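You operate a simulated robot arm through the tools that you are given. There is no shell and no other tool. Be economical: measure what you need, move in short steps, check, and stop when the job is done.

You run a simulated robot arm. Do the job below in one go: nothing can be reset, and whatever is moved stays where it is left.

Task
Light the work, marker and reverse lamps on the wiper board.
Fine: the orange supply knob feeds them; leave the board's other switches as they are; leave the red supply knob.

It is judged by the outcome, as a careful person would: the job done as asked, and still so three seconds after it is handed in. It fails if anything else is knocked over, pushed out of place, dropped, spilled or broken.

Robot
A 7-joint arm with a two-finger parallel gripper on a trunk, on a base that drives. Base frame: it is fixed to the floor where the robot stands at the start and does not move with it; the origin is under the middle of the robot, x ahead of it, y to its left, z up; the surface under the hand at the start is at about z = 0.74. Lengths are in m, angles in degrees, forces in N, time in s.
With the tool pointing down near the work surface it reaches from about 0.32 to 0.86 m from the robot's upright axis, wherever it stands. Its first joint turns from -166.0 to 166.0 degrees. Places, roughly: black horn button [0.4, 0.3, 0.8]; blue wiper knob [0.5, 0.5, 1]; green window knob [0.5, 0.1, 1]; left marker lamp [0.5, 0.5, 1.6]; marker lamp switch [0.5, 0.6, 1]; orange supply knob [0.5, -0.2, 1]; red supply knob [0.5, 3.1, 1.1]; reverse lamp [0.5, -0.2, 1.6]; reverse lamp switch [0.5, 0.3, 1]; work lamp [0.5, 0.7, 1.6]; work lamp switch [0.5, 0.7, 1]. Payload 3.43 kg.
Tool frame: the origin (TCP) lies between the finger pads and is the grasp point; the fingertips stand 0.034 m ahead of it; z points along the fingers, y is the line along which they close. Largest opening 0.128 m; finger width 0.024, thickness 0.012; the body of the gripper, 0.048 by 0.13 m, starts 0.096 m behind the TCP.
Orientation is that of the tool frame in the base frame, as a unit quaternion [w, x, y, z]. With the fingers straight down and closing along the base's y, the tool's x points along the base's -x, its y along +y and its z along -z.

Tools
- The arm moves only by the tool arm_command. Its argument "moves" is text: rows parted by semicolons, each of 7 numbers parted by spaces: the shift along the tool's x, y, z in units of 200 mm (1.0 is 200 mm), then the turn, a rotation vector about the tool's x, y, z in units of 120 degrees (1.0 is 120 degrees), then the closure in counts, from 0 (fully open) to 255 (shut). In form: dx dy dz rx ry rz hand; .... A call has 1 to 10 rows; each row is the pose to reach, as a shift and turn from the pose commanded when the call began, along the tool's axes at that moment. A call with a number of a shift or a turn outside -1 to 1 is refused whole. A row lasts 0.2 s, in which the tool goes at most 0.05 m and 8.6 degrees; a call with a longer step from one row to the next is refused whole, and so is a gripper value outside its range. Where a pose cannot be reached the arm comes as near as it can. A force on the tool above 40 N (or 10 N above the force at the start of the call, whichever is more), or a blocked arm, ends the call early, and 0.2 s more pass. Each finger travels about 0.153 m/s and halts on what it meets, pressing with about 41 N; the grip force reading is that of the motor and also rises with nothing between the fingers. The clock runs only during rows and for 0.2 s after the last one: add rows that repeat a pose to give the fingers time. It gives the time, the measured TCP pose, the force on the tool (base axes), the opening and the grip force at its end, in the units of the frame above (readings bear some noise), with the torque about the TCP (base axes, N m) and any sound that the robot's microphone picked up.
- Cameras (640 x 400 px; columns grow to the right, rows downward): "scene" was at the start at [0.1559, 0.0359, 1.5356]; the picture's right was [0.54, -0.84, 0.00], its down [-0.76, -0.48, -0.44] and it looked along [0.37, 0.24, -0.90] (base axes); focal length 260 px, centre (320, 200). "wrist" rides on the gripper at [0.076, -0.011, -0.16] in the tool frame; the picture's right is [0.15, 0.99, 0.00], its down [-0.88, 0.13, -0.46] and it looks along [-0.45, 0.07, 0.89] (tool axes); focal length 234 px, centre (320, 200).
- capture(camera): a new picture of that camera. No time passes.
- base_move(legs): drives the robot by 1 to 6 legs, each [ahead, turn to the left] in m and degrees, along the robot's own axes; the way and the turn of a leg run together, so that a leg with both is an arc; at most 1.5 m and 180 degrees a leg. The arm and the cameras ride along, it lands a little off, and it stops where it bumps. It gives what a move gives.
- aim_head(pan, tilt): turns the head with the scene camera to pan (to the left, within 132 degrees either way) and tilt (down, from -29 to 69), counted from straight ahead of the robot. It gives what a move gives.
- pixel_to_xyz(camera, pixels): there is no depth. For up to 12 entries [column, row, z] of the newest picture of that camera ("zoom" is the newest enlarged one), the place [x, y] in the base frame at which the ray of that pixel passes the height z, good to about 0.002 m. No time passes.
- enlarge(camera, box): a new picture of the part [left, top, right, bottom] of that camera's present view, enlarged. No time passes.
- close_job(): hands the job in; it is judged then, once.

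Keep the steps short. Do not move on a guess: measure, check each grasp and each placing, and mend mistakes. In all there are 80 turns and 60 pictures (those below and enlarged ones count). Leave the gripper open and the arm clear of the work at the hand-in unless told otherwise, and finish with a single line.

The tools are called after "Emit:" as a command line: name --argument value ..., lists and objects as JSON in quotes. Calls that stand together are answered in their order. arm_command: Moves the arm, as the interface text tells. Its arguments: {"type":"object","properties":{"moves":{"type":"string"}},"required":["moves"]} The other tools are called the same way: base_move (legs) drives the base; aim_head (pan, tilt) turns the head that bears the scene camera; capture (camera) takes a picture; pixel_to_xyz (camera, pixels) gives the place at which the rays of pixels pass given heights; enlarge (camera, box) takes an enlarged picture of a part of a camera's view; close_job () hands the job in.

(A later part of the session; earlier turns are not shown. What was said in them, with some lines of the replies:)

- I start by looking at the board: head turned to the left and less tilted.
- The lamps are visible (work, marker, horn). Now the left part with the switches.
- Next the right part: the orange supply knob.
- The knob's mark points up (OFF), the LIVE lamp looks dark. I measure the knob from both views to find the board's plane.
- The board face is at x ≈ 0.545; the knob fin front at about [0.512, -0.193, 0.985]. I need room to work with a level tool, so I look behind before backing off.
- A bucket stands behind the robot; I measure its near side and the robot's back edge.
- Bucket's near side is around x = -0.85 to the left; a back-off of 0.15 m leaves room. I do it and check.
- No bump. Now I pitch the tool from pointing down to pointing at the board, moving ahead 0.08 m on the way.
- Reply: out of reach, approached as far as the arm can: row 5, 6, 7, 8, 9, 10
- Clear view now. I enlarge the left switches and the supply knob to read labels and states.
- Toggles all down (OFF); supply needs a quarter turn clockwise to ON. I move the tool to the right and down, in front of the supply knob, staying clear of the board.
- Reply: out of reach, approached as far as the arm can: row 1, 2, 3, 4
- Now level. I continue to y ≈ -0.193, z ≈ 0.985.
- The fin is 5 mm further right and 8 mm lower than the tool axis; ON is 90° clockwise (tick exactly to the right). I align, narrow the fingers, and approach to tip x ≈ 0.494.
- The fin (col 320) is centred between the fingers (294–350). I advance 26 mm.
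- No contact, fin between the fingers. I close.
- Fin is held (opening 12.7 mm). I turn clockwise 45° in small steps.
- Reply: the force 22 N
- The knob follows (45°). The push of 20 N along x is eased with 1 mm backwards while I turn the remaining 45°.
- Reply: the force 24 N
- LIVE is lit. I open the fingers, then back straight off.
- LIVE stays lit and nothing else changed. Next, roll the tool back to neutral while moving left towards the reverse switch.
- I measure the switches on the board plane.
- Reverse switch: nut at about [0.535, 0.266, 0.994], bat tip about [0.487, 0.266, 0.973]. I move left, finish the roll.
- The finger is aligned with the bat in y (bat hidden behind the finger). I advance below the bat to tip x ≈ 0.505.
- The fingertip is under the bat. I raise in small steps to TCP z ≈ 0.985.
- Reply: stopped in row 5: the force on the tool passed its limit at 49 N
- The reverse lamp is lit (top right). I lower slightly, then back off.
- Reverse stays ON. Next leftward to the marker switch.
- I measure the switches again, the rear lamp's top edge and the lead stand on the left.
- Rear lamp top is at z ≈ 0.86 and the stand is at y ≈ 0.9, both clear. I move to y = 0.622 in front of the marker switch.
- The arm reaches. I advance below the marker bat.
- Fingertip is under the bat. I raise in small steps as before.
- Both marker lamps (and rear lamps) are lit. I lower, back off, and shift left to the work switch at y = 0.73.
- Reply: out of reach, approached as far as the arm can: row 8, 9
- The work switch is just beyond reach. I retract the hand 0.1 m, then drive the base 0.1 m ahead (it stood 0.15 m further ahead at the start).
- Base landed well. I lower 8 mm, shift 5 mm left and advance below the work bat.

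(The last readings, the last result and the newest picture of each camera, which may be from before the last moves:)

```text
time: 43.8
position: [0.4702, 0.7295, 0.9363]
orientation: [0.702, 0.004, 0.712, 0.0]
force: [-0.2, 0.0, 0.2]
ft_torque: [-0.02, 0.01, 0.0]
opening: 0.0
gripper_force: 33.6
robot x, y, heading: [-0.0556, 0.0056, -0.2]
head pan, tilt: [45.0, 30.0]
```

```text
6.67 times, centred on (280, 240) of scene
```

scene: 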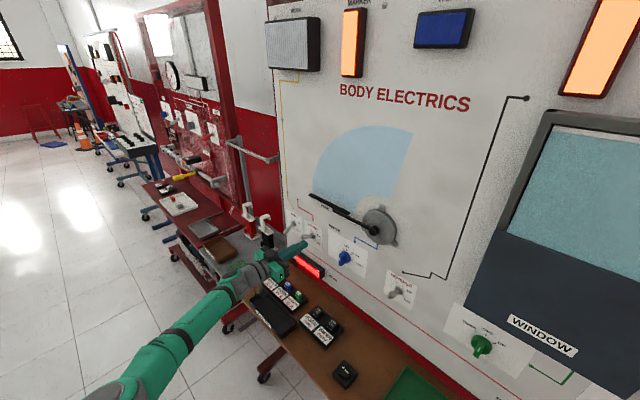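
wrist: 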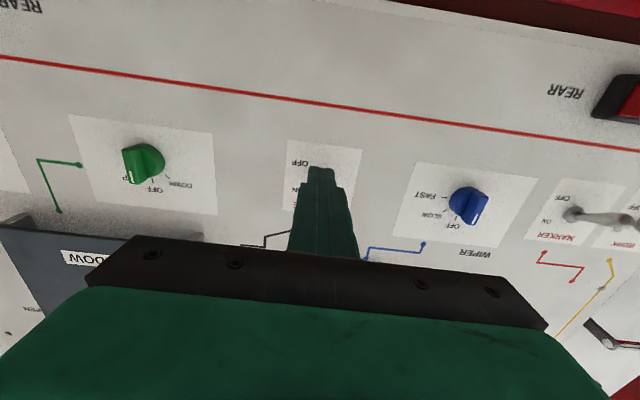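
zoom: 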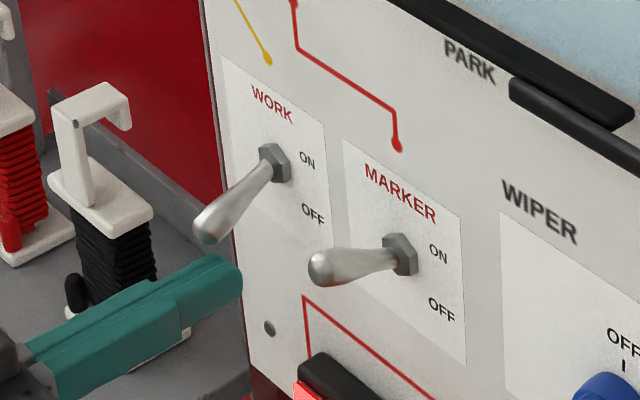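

The fingertip is under the work bat. I raise it.

Emit:
arm_command --moves "-0.06 0 0 0 0 0 255; -0.11 0 0 0 0 0 255; -0.16 0 0 0 0 0 255; -0.2 0 0 0 0 0 255; -0.215 0 0 0 0 0 255"

Emit:
capture --camera "scene"

```text
time: 45.0
position: [0.4701, 0.7291, 0.9764]
orientation: [0.702, 0.003, 0.713, 0.0]
force: [1.0, -0.5, -6.8]
ft_torque: [-0.04, 0.27, -0.02]
opening: 0.0
gripper_force: 32.5
robot x, y, heading: [-0.0548, 0.0022, -0.3]
head pan, tilt: [45.0, 30.0]
```

```text
17 pictures are left
```

scene: 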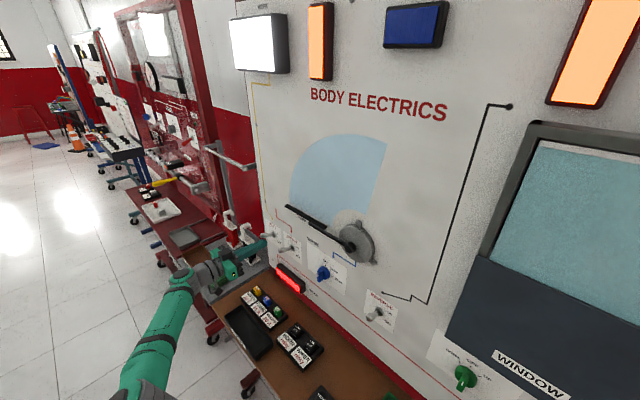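

The work lamp is lit too. I lower, back off well and open the gripper.

Emit:
arm_command --moves "0.1 0 0 0 0 0 255; 0.2 0 0 0 0 0 255; 0.2 0 -0.2 0 0 0 255; 0.2 0 -0.4 0 0 0 255; 0.1 0 -0.6 0 0 0 255; 0.0 0 -0.8 0 0 0 255; 0.0 0 -0.8 0 0 0 0; 0.0 0 -0.8 0 0 0 0; 0.0 0 -0.8 0 0 0 0; 0.0 0 -0.8 0 0 0 0"

Emit:
aim_head --pan 15 --tilt 15

Emit:
capture --camera "scene"

```text
time: 47.2
position: [0.3103, 0.7311, 0.9809]
orientation: [0.702, 0.004, 0.712, 0.0]
force: [-0.6, 0.1, 0.7]
ft_torque: [0.02, -0.01, 0.03]
opening: 0.1281
gripper_force: 0.1
robot x, y, heading: [-0.0531, 0.0029, -0.3]
head pan, tilt: [45.0, 30.0]
```

```text
time: 48.2
position: [0.3112, 0.7305, 0.9818]
orientation: [0.702, 0.004, 0.712, 0.0]
force: [-0.8, -1.1, -0.3]
ft_torque: [-0.02, 0.01, 0.0]
opening: 0.1281
gripper_force: 0.1
robot x, y, heading: [-0.0561, -0.0005, -0.1]
head pan, tilt: [15.0, 15.0]
```

```text
16 pictures are left
```

scene: 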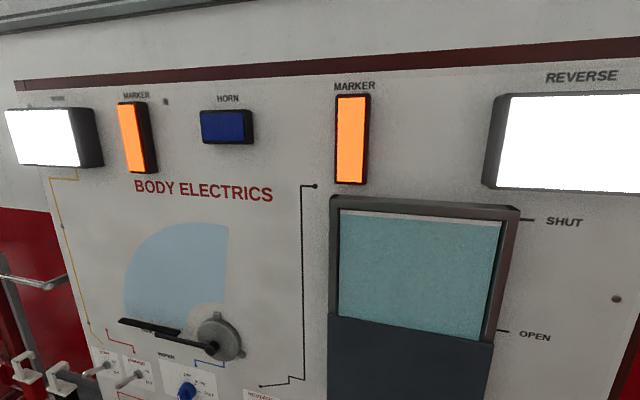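

All the lamps asked for are lit (work, both markers, reverse), the other switches are untouched, and the arm is clear with the gripper open. I hand in.

Emit:
close_job

```text
The job is handed in.
```

The work, marker and reverse lamps are lit from the orange supply knob; the red knob and the board's other switches were left alone.
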